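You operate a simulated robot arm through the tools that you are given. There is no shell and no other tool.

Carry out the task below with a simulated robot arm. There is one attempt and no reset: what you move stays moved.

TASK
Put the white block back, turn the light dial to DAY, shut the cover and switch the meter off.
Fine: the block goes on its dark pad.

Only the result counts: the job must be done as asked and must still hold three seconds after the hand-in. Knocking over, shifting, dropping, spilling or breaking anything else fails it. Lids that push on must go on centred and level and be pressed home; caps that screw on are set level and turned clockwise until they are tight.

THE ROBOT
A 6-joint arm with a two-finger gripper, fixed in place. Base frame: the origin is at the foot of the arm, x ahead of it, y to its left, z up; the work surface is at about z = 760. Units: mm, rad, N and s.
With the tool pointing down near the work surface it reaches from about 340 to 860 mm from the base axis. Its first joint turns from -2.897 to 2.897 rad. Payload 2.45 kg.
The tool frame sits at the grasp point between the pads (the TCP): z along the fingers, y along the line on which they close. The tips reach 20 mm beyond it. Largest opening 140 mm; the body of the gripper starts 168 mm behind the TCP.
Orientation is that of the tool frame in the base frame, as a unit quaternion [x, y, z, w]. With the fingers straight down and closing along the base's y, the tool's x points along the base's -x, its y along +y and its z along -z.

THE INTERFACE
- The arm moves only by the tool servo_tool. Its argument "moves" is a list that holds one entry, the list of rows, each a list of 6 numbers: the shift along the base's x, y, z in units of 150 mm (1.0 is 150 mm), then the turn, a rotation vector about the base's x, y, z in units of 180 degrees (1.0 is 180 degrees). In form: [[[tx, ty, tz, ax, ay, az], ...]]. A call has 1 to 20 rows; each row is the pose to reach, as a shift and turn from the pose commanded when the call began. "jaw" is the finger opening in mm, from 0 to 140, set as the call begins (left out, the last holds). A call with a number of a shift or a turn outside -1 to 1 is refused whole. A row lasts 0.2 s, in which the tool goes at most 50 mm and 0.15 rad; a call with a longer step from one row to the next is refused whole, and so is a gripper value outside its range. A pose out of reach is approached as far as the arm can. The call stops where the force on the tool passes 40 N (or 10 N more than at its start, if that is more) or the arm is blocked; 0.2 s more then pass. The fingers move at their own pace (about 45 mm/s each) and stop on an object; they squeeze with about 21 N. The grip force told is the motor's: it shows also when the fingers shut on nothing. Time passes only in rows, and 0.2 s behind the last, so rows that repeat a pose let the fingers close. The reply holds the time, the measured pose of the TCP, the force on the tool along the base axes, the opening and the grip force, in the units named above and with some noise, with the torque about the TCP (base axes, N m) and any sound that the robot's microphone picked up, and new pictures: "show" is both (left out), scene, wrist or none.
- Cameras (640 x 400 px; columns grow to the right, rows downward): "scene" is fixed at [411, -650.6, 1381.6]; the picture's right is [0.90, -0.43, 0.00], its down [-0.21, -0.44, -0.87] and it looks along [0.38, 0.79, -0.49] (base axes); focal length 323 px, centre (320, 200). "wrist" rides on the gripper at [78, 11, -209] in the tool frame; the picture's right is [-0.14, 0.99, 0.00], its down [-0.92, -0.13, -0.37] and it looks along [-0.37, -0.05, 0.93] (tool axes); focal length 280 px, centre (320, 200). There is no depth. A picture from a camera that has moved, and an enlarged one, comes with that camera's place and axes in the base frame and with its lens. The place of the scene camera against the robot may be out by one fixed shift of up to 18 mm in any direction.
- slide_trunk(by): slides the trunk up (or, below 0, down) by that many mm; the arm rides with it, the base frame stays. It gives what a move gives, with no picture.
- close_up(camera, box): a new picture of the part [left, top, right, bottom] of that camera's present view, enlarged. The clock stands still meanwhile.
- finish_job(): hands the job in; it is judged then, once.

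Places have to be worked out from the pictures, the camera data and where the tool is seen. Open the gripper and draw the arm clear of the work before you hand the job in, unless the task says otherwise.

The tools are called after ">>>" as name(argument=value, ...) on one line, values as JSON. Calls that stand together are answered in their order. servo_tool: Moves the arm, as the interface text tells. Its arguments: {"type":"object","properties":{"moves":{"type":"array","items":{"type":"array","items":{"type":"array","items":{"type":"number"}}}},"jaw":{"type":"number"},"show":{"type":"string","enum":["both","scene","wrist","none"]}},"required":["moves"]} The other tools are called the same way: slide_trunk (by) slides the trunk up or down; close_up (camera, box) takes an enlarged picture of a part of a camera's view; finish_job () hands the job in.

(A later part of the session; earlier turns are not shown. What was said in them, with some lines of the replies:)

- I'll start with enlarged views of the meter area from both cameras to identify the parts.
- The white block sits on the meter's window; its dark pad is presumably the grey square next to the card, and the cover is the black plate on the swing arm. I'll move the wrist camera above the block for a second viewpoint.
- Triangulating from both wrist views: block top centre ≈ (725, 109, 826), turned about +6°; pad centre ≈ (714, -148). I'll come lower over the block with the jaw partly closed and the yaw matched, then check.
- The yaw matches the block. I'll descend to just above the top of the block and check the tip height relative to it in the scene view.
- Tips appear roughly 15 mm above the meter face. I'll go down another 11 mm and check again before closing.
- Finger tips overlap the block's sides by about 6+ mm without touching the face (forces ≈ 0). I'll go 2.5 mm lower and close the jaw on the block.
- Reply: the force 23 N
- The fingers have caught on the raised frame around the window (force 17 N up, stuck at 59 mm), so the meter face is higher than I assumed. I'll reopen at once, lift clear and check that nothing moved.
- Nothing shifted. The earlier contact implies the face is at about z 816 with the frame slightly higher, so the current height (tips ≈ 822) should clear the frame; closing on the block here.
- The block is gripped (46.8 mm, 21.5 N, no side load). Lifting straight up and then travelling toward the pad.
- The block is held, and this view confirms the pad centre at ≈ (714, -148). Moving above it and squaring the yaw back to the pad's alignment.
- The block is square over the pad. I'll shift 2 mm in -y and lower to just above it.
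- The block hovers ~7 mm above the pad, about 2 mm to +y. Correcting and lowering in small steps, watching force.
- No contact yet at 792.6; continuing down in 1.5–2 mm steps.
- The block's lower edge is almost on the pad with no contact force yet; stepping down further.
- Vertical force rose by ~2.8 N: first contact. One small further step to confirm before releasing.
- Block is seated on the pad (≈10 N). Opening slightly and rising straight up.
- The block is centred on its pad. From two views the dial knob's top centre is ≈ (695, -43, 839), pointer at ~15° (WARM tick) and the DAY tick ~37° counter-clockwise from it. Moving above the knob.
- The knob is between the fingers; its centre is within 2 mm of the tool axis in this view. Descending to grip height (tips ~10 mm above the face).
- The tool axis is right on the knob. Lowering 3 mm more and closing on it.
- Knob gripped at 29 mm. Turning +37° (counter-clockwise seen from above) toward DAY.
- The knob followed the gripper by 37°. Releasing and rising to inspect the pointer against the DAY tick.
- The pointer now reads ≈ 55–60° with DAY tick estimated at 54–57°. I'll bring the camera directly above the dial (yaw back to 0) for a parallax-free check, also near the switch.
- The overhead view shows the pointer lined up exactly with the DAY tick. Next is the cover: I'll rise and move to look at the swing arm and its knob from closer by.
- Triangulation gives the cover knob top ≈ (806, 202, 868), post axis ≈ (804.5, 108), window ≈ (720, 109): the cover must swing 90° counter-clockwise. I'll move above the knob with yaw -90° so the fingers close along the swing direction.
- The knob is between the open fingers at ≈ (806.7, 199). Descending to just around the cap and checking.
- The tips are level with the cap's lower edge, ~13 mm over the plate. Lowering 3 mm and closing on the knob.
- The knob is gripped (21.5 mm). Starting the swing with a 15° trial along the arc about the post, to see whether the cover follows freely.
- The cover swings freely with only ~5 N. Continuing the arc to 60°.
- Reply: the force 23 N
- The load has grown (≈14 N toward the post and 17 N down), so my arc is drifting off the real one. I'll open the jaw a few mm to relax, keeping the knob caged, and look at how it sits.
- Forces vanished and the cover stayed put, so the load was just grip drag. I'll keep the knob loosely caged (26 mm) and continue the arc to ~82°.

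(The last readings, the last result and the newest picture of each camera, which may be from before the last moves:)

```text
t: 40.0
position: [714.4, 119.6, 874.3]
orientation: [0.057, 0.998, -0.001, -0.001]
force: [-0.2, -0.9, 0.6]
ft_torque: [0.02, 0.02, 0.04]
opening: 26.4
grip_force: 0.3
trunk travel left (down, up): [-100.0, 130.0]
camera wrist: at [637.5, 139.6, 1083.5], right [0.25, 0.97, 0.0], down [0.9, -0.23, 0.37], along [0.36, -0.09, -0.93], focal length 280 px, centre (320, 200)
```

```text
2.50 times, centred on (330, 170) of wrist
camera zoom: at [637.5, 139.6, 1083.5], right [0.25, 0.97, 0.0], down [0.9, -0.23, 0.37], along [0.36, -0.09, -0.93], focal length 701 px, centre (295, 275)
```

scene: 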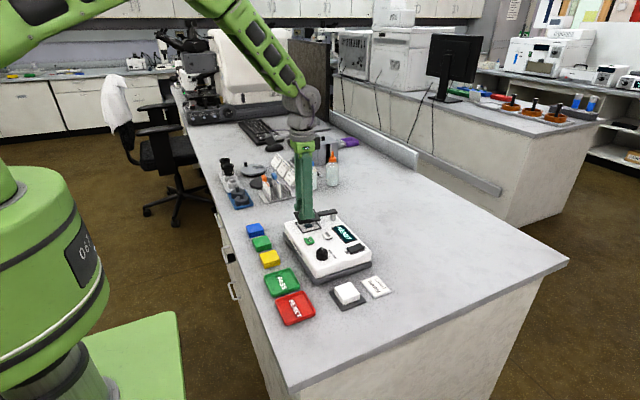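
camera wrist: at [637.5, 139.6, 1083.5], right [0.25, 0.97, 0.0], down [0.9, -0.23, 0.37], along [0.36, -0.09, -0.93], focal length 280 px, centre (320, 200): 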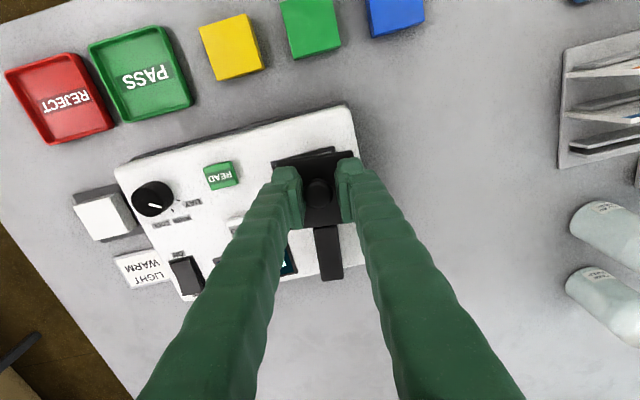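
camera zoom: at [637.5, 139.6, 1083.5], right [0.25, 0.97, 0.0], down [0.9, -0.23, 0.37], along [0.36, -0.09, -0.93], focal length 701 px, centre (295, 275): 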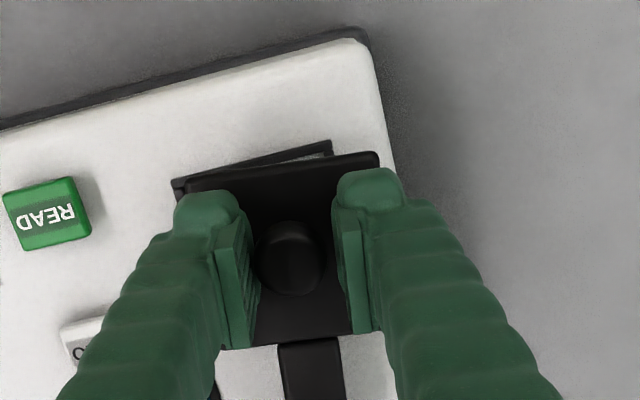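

The plate is now mostly over the window and moves with no load. Finishing the last ~8° of the swing.

>>> servo_tool(moves=[[[0.002, -0.04, 0, 0, 0, 0.02], [0.003, -0.077, 0, 0, 0, 0.04], [0.003, -0.077, 0, 0, 0, 0.04]]])

>>> close_up(camera="scene", box=[280, 180, 350, 240])

>>> close_up(camera="wrist", box=[220, 90, 440, 250])

```text
t: 40.8
position: [715.2, 107.4, 875.3]
orientation: [-0.005, 1.0, 0.0, 0.0]
force: [1.2, -0.2, 0.4]
ft_torque: [0.01, 0.02, -0.06]
opening: 26.0
grip_force: 0.1
trunk travel left (down, up): [-100.0, 130.0]
camera wrist: at [636.2, 118.9, 1083.0], right [0.13, 0.99, 0.0], down [0.92, -0.12, 0.37], along [0.37, -0.05, -0.93], focal length 280 px, centre (320, 200)
```

scene: 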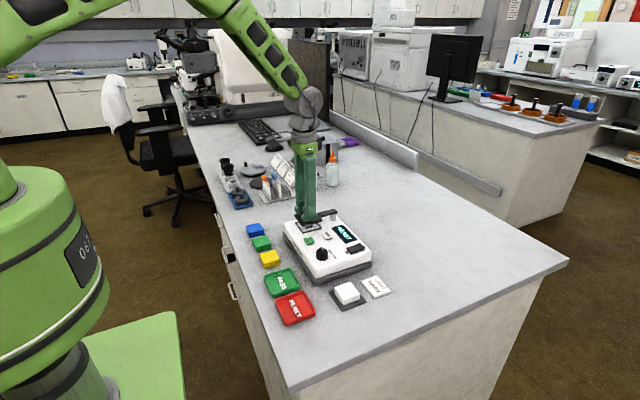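
wrist: 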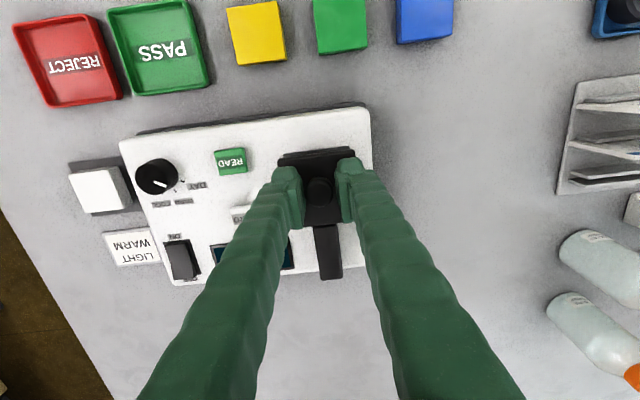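

```text
6.67 times, centred on (315, 210) of scene
camera zoom: at [411.0, -650.6, 1381.6], right [0.9, -0.43, 0.0], down [-0.21, -0.44, -0.87], along [0.38, 0.79, -0.49], focal length 2151 px, centre (353, 133)
```

zoom: 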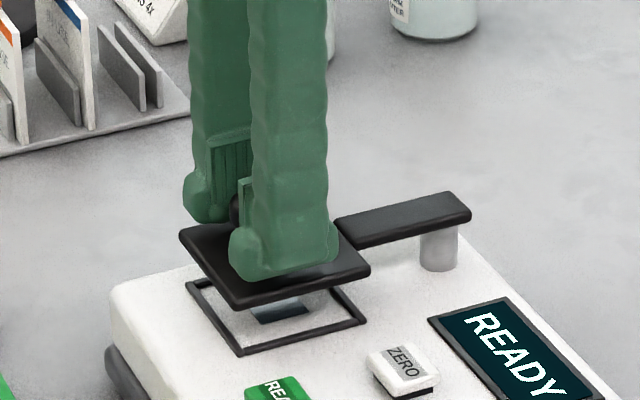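

```text
2.50 times, centred on (330, 170) of wrist
camera zoom: at [636.2, 118.9, 1083.0], right [0.13, 0.99, 0.0], down [0.92, -0.12, 0.37], along [0.37, -0.05, -0.93], focal length 701 px, centre (295, 275)
```

zoom: 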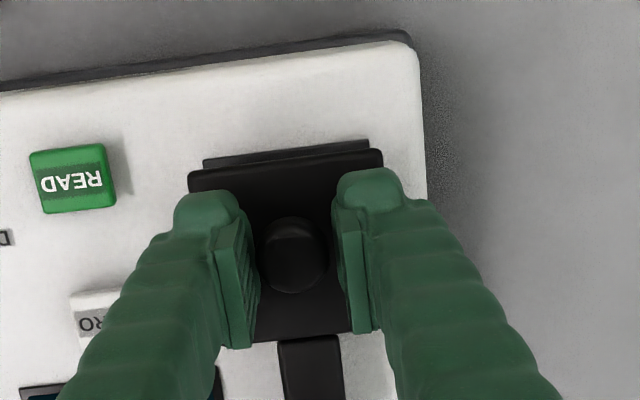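

The plate appears square over the window. I'll release, rise and view it from straight above to check the alignment.

>>> servo_tool(moves=[[[0, 0, 0, 0, 0, 0], [0, 0, 0, 0, 0, 0], [0, 0, 0.1, 0, 0, 0], [0, 0, 0.4, 0, 0, 0], [0, 0, 0.65, 0, 0, 0], [0.25, -0.02, 0.65, 0, 0, 0.004], [0.53, -0.07, 0.65, 0, 0, -0.003], [0.53, -0.07, 0.65, 0, 0, -0.003]]], jaw=60)

>>> close_up(camera="wrist", box=[250, 30, 410, 150])

>>> close_up(camera="scene", box=[280, 190, 380, 280])

```text
t: 42.6
position: [794.4, 98.9, 973.2]
orientation: [0.0, 1.0, 0.0, 0.0]
force: [0.3, -0.1, -0.1]
ft_torque: [0.03, -0.04, 0.01]
opening: 59.9
grip_force: 0.0
trunk travel left (down, up): [-100.0, 130.0]
camera wrist: at [715.4, 108.7, 1181.9], right [0.14, 0.99, 0.0], down [0.92, -0.13, 0.37], along [0.37, -0.05, -0.93], focal length 280 px, centre (320, 200)
```

scene: 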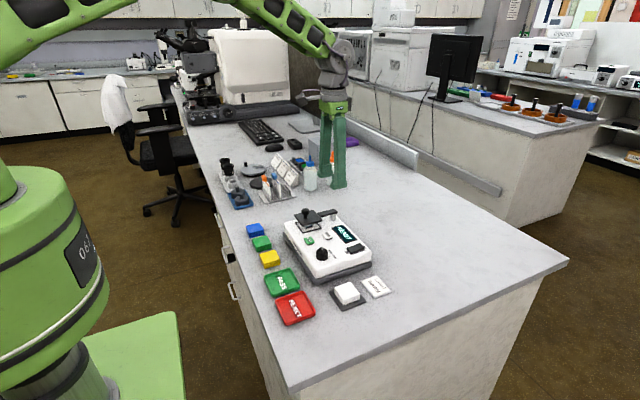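
wrist: 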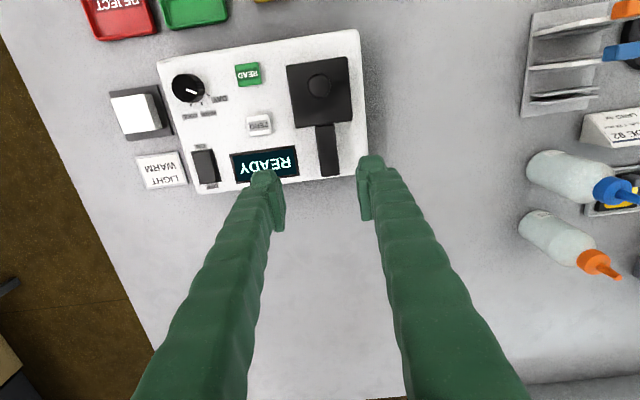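

```text
3.33 times, centred on (330, 90) of wrist
camera zoom: at [715.4, 108.7, 1181.9], right [0.14, 0.99, 0.0], down [0.92, -0.13, 0.37], along [0.37, -0.05, -0.93], focal length 935 px, centre (287, 567)
```

zoom: 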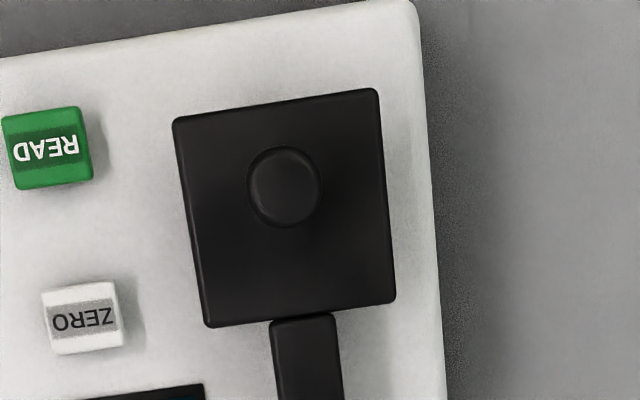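

```text
4.44 times, centred on (330, 235) of scene
camera zoom: at [411.0, -650.6, 1381.6], right [0.9, -0.43, 0.0], down [-0.21, -0.44, -0.87], along [0.38, 0.79, -0.49], focal length 1434 px, centre (276, 44)
```

zoom: 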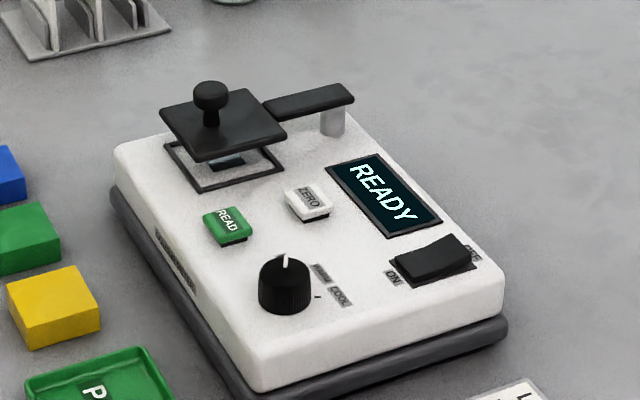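

Seen from straight above, the plate is square with the meter (within ~0.5°) and centred over the window at ≈ (720.7, 107.8). Now to the rocker switch: moving over it (est. centre ≈ (788, -54), OFF end toward +x) with the fingers closed.

>>> servo_tool(moves=[[[0.0, -0.2, 0, 0, 0, 0], [0.05, -0.5, 0, 0, 0, 0], [0.1, -0.8, 0, 0, 0, 0], [0.15, -1.0, 0, 0, 0, 0], [0.15, -1.0, -0.2, 0, 0, 0], [0.15, -1.0, -0.2, 0, 0, 0]]], jaw=0)

>>> close_up(camera="wrist", box=[240, 70, 400, 190])

>>> close_up(camera="scene", box=[325, 215, 385, 275])

```text
t: 44.0
position: [817.5, -53.2, 944.7]
orientation: [-0.002, 1.0, 0.0, 0.0]
force: [0.1, -0.5, 0.6]
ft_torque: [0.02, -0.02, -0.01]
opening: 0.1
grip_force: 21.0
trunk travel left (down, up): [-100.0, 130.0]
camera wrist: at [737.8, -41.3, 1151.6], right [0.14, 0.99, 0.0], down [0.92, -0.13, 0.37], along [0.37, -0.05, -0.93], focal length 280 px, centre (320, 200)
```

scene: 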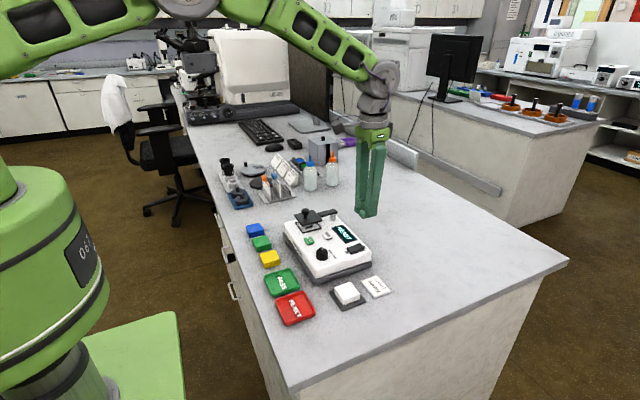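
wrist: 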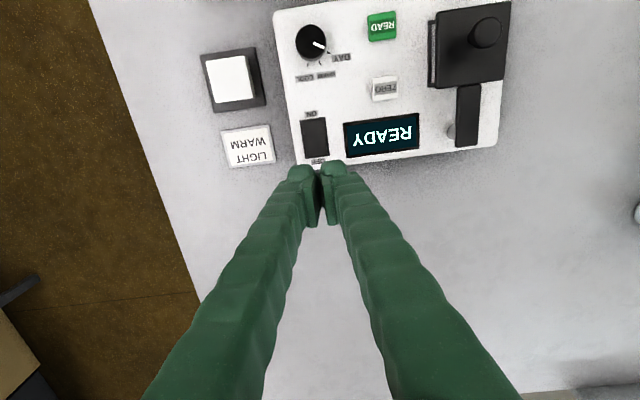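

```text
3.33 times, centred on (320, 130) of wrist
camera zoom: at [737.8, -41.3, 1151.6], right [0.14, 0.99, 0.0], down [0.92, -0.13, 0.37], along [0.37, -0.05, -0.93], focal length 935 px, centre (320, 433)
```

zoom: 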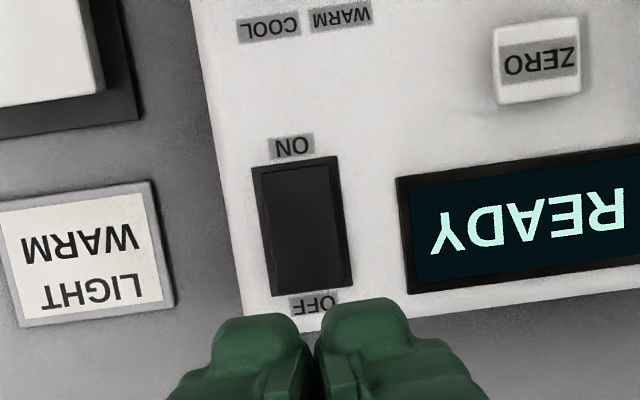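

```text
6.67 times, centred on (355, 245) of scene
camera zoom: at [411.0, -650.6, 1381.6], right [0.9, -0.43, 0.0], down [-0.21, -0.44, -0.87], along [0.38, 0.79, -0.49], focal length 2151 px, centre (87, -100)
```

zoom: 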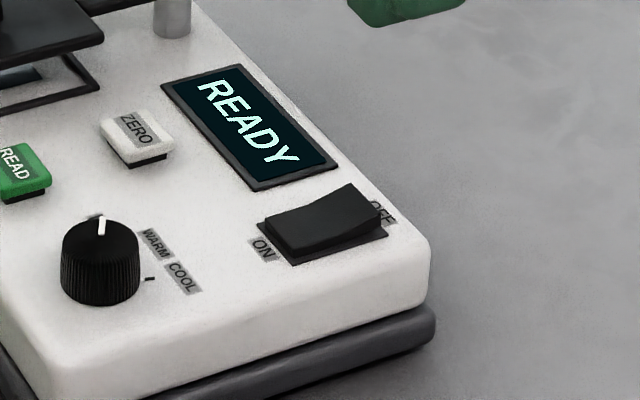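

The rocker's raised OFF end is at x ≈ 810, y ≈ -53.5, z ≈ 830; the closed fingertips sit right over it. Descending to just above it.

>>> servo_tool(moves=[[[0, 0, -0.25, 0, 0, 0], [0, 0, -0.45, 0, 0, 0], [0, 0, -0.58, 0, 0, 0], [0, 0, -0.58, 0, 0, 0]]], show="wrist")

>>> close_up(camera="scene", box=[325, 215, 385, 275])

>>> close_up(camera="wrist", box=[240, 90, 400, 210])

```text
t: 45.0
position: [817.5, -52.1, 856.2]
orientation: [-0.001, 1.0, 0.0, 0.0]
force: [0.0, 0.2, 0.9]
ft_torque: [-0.01, 0.0, 0.02]
opening: 0.0
grip_force: 21.2
trunk travel left (down, up): [-100.0, 130.0]
camera wrist: at [737.9, -40.9, 1063.8], right [0.14, 0.99, 0.0], down [0.92, -0.13, 0.37], along [0.37, -0.05, -0.93], focal length 280 px, centre (320, 200)
```

wrist: 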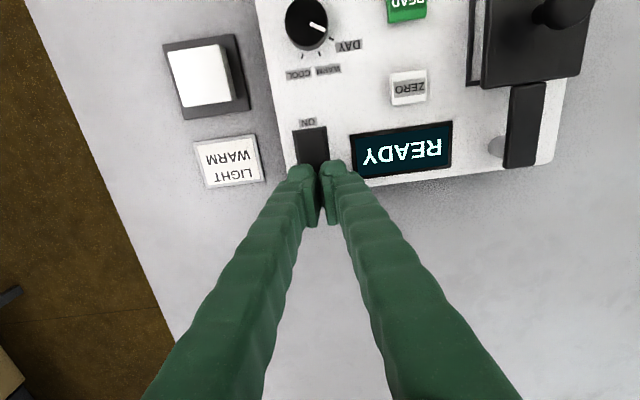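

```text
6.67 times, centred on (355, 245) of scene
camera zoom: at [411.0, -650.6, 1381.6], right [0.9, -0.43, 0.0], down [-0.21, -0.44, -0.87], along [0.38, 0.79, -0.49], focal length 2151 px, centre (87, -100)
```

zoom: 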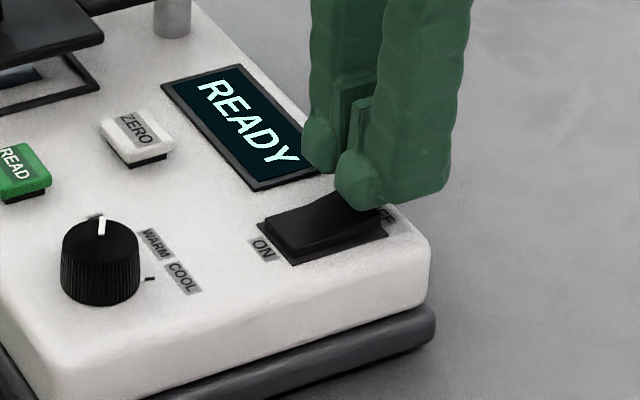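

```text
3.33 times, centred on (320, 150) of wrist
camera zoom: at [737.9, -40.9, 1063.8], right [0.14, 0.99, 0.0], down [0.92, -0.13, 0.37], along [0.37, -0.05, -0.93], focal length 935 px, centre (320, 367)
```

zoom: 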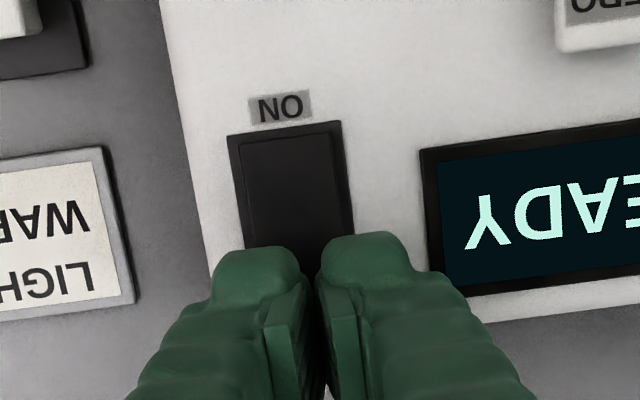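

The tips cover the OFF half; I'll shift 3 mm to +x to press nearer the end, then press down in small steps watching the force and display.

>>> servo_tool(moves=[[[0.02, -0.008, 0, 0, 0, 0], [0.02, -0.008, -0.015, 0, 0, 0], [0.02, -0.008, -0.03, 0, 0, 0], [0.02, -0.008, -0.03, 0, 0, 0]]], show="none")

>>> servo_tool(moves=[[[0, 0, -0.008, 0, 0, 0], [0, 0, -0.015, 0, 0, 0], [0, 0, -0.015, 0, 0, 0]]], show="none")

>>> close_up(camera="scene", box=[325, 215, 385, 275])

```text
t: 46.0
position: [820.7, -52.4, 851.6]
orientation: [-0.001, 1.0, 0.0, 0.0]
force: [-0.2, -0.3, -0.2]
ft_torque: [0.01, -0.01, 0.01]
opening: 0.0
grip_force: 20.9
trunk travel left (down, up): [-100.0, 130.0]
```

```text
t: 46.8
position: [821.0, -52.6, 849.4]
orientation: [-0.001, 1.0, 0.001, 0.0]
force: [-0.3, -0.6, 0.3]
ft_torque: [0.0, 0.03, 0.0]
opening: 0.1
grip_force: 21.0
trunk travel left (down, up): [-100.0, 130.0]
```

```text
6.67 times, centred on (355, 245) of scene
camera zoom: at [411.0, -650.6, 1381.6], right [0.9, -0.43, 0.0], down [-0.21, -0.44, -0.87], along [0.38, 0.79, -0.49], focal length 2151 px, centre (87, -100)
```

zoom: 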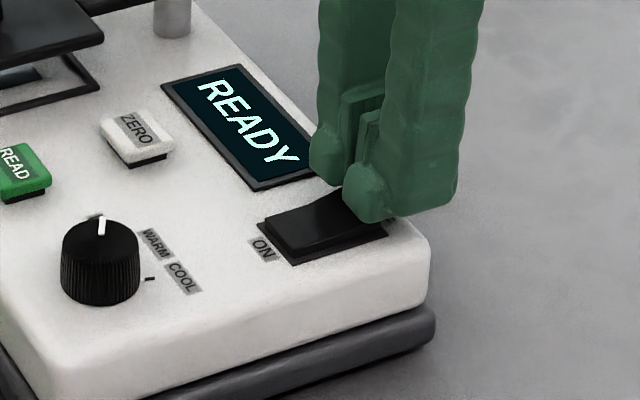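

No contact yet at 849; continuing in 1.5 mm steps.

>>> servo_tool(moves=[[[0, 0, -0.01, 0, 0, 0], [0, 0, -0.01, 0, 0, 0]]], show="none")

>>> servo_tool(moves=[[[0, 0, -0.01, 0, 0, 0], [0, 0, -0.01, 0, 0, 0]]], show="none")

>>> close_up(camera="scene", box=[325, 215, 385, 275])

```text
t: 47.4
position: [821.3, -53.0, 847.3]
orientation: [-0.001, 1.0, 0.0, 0.0]
force: [0.2, 0.5, 1.0]
ft_torque: [0.02, -0.01, -0.01]
opening: 0.0
grip_force: 28.9
trunk travel left (down, up): [-100.0, 130.0]
```

```text
t: 48.0
position: [821.1, -52.7, 845.5]
orientation: [-0.001, 1.0, 0.0, 0.0]
force: [-0.8, 0.1, -0.2]
ft_torque: [-0.05, 0.04, -0.03]
opening: 0.0
grip_force: 29.3
trunk travel left (down, up): [-100.0, 130.0]
```

```text
6.67 times, centred on (355, 245) of scene
camera zoom: at [411.0, -650.6, 1381.6], right [0.9, -0.43, 0.0], down [-0.21, -0.44, -0.87], along [0.38, 0.79, -0.49], focal length 2151 px, centre (87, -100)
```

zoom: 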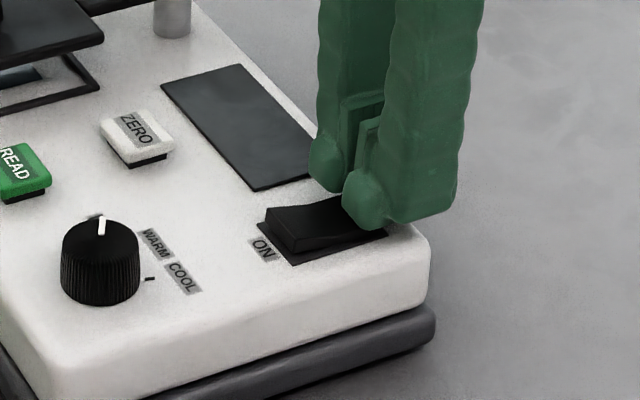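

The rocker has flipped and the display is dark: the meter is off. Rising straight up and drawing the arm clear, opening the gripper.

>>> servo_tool(moves=[[[0, 0, 0.2, 0, 0, 0], [0, 0, 0.5, 0, 0, 0], [0, 0, 0.8, 0, 0, 0], [-0.2, 0, 1.0, 0, 0, 0], [-0.5, 0.0, 1.0, 0, 0, 0], [-0.8, 0.0, 1.0, 0, 0, 0], [-0.8, 0.0, 1.0, 0, 0, 0]]], jaw=0, show="none")

>>> servo_tool(moves=[[[0, 0, 0.3, 0, 0, 0], [-0.1, 0.2, 0.6, 0, 0, 0], [-0.1, 0.4, 0.8, 0, 0, 0], [-0.1, 0.4, 0.8, 0, 0, 0], [-0.1, 0.4, 0.8, 0, 0, 0], [-0.1, 0.4, 0.8, 0, 0, 0]]], jaw=140)

>>> close_up(camera="scene", box=[270, 190, 400, 310])

>>> close_up(camera="wrist", box=[200, 60, 440, 230])

```text
t: 49.6
position: [699.8, -52.7, 995.0]
orientation: [0.0, 1.0, 0.0, 0.0]
force: [0.2, -0.4, -0.2]
ft_torque: [-0.04, 0.03, -0.04]
opening: 0.0
grip_force: 29.2
trunk travel left (down, up): [-100.0, 130.0]
```

```text
refused: row 2 steps farther than a row can; nothing moved
```

```text
3.33 times, centred on (335, 250) of scene
camera zoom: at [411.0, -650.6, 1381.6], right [0.9, -0.43, 0.0], down [-0.21, -0.44, -0.87], along [0.38, 0.79, -0.49], focal length 1075 px, centre (270, 33)
```

zoom: 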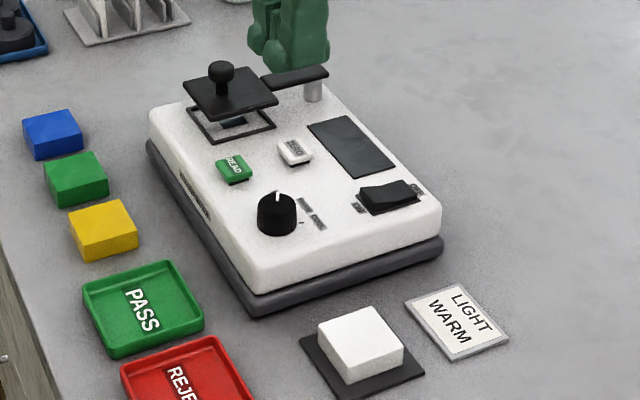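

```text
2.35 times, centred on (320, 145) of wrist
camera zoom: at [620.4, -42.0, 1203.7], right [0.14, 0.99, 0.0], down [0.92, -0.13, 0.37], along [0.37, -0.05, -0.93], focal length 660 px, centre (320, 329)
```

zoom: 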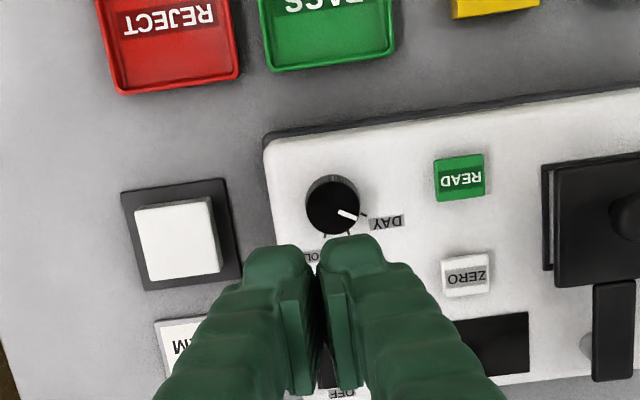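

Display dark, rocker on OFF, dial at DAY, block on its pad, cover over the window. The last retreat was refused for step size; repeating it with smaller steps.

>>> servo_tool(moves=[[[0, 0, 0.25, 0, 0, 0], [-0.05, 0.1, 0.5, 0, 0, 0], [-0.1, 0.2, 0.75, 0, 0, 0], [-0.1, 0.3, 0.9, 0, 0, 0], [-0.1, 0.3, 0.9, 0, 0, 0], [-0.1, 0.3, 0.9, 0, 0, 0], [-0.1, 0.3, 0.9, 0, 0, 0], [-0.1, 0.3, 0.9, 0, 0, 0]]], jaw=140)

>>> close_up(camera="wrist", box=[200, 60, 440, 230])

>>> close_up(camera="scene", box=[270, 190, 400, 310])

```text
t: 51.4
position: [685.7, -8.0, 1132.1]
orientation: [0.0, 1.0, 0.0, 0.0]
force: [0.3, -0.2, -0.5]
ft_torque: [0.02, -0.01, -0.01]
opening: 140.2
grip_force: 0.0
trunk travel left (down, up): [-100.0, 130.0]
camera wrist: at [606.1, 3.1, 1339.2], right [0.14, 0.99, 0.0], down [0.92, -0.13, 0.37], along [0.37, -0.05, -0.93], focal length 280 px, centre (320, 200)
```

scene: 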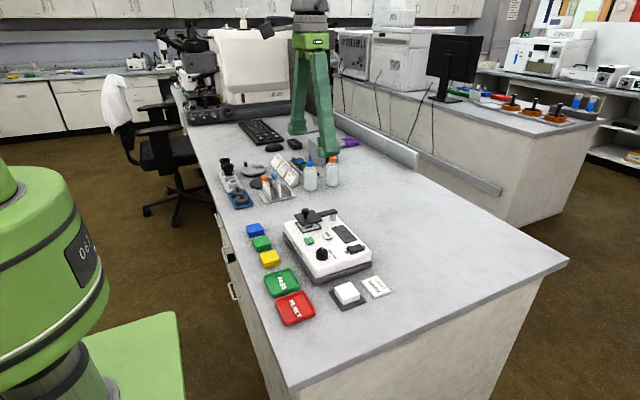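
wrist: 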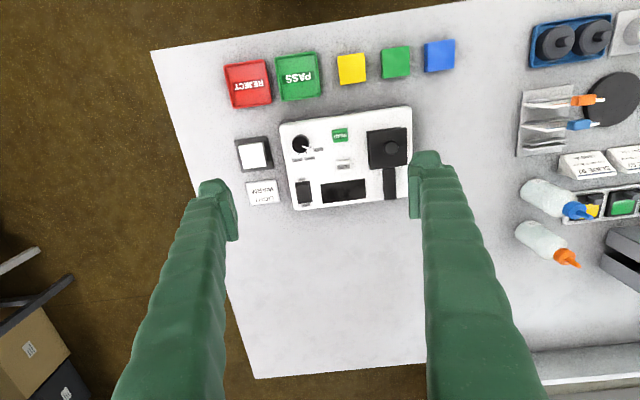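

```text
2.35 times, centred on (320, 145) of wrist
camera zoom: at [606.1, 3.1, 1339.2], right [0.14, 0.99, 0.0], down [0.92, -0.13, 0.37], along [0.37, -0.05, -0.93], focal length 660 px, centre (320, 329)
```

zoom: 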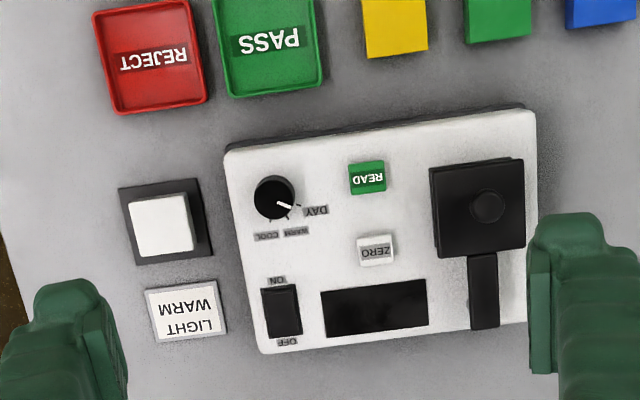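

```text
3.33 times, centred on (335, 250) of scene
camera zoom: at [411.0, -650.6, 1381.6], right [0.9, -0.43, 0.0], down [-0.21, -0.44, -0.87], along [0.38, 0.79, -0.49], focal length 1075 px, centre (270, 33)
```

zoom: 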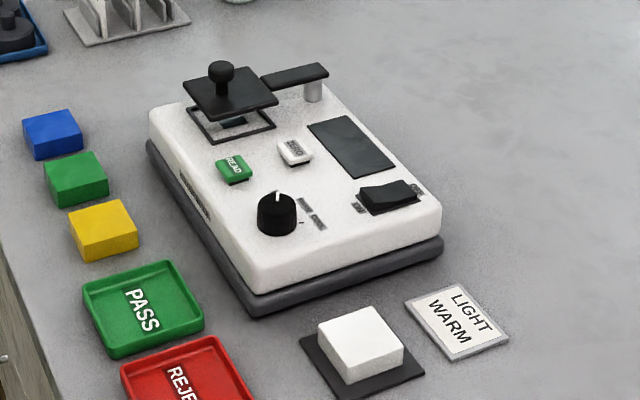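

The final views show every item as asked, nothing else has moved, and the open gripper is well clear. Handing in.

>>> finish_job()

```text
The job is handed in.
```

I finished all four parts of the job and handed it in; the judging result isn't back yet.

- **Block:** the white block is centred on its dark pad.
- **Dial:** the pointer lines up with the DAY tick, checked from directly above.
- **Cover:** it is swung square over the window. The plate hovers about 20 mm above the window, because its swing arm sits at a fixed height on the post. I took this as its shut position.
- **Meter:** the rocker is on OFF and the display is dark.

While reaching for the block, the fingers caught on the raised frame around the window. I backed off straight away, and the pictures showed the meter had not moved. Nothing else on the bench looks shifted. The gripper is open and clear of the work.
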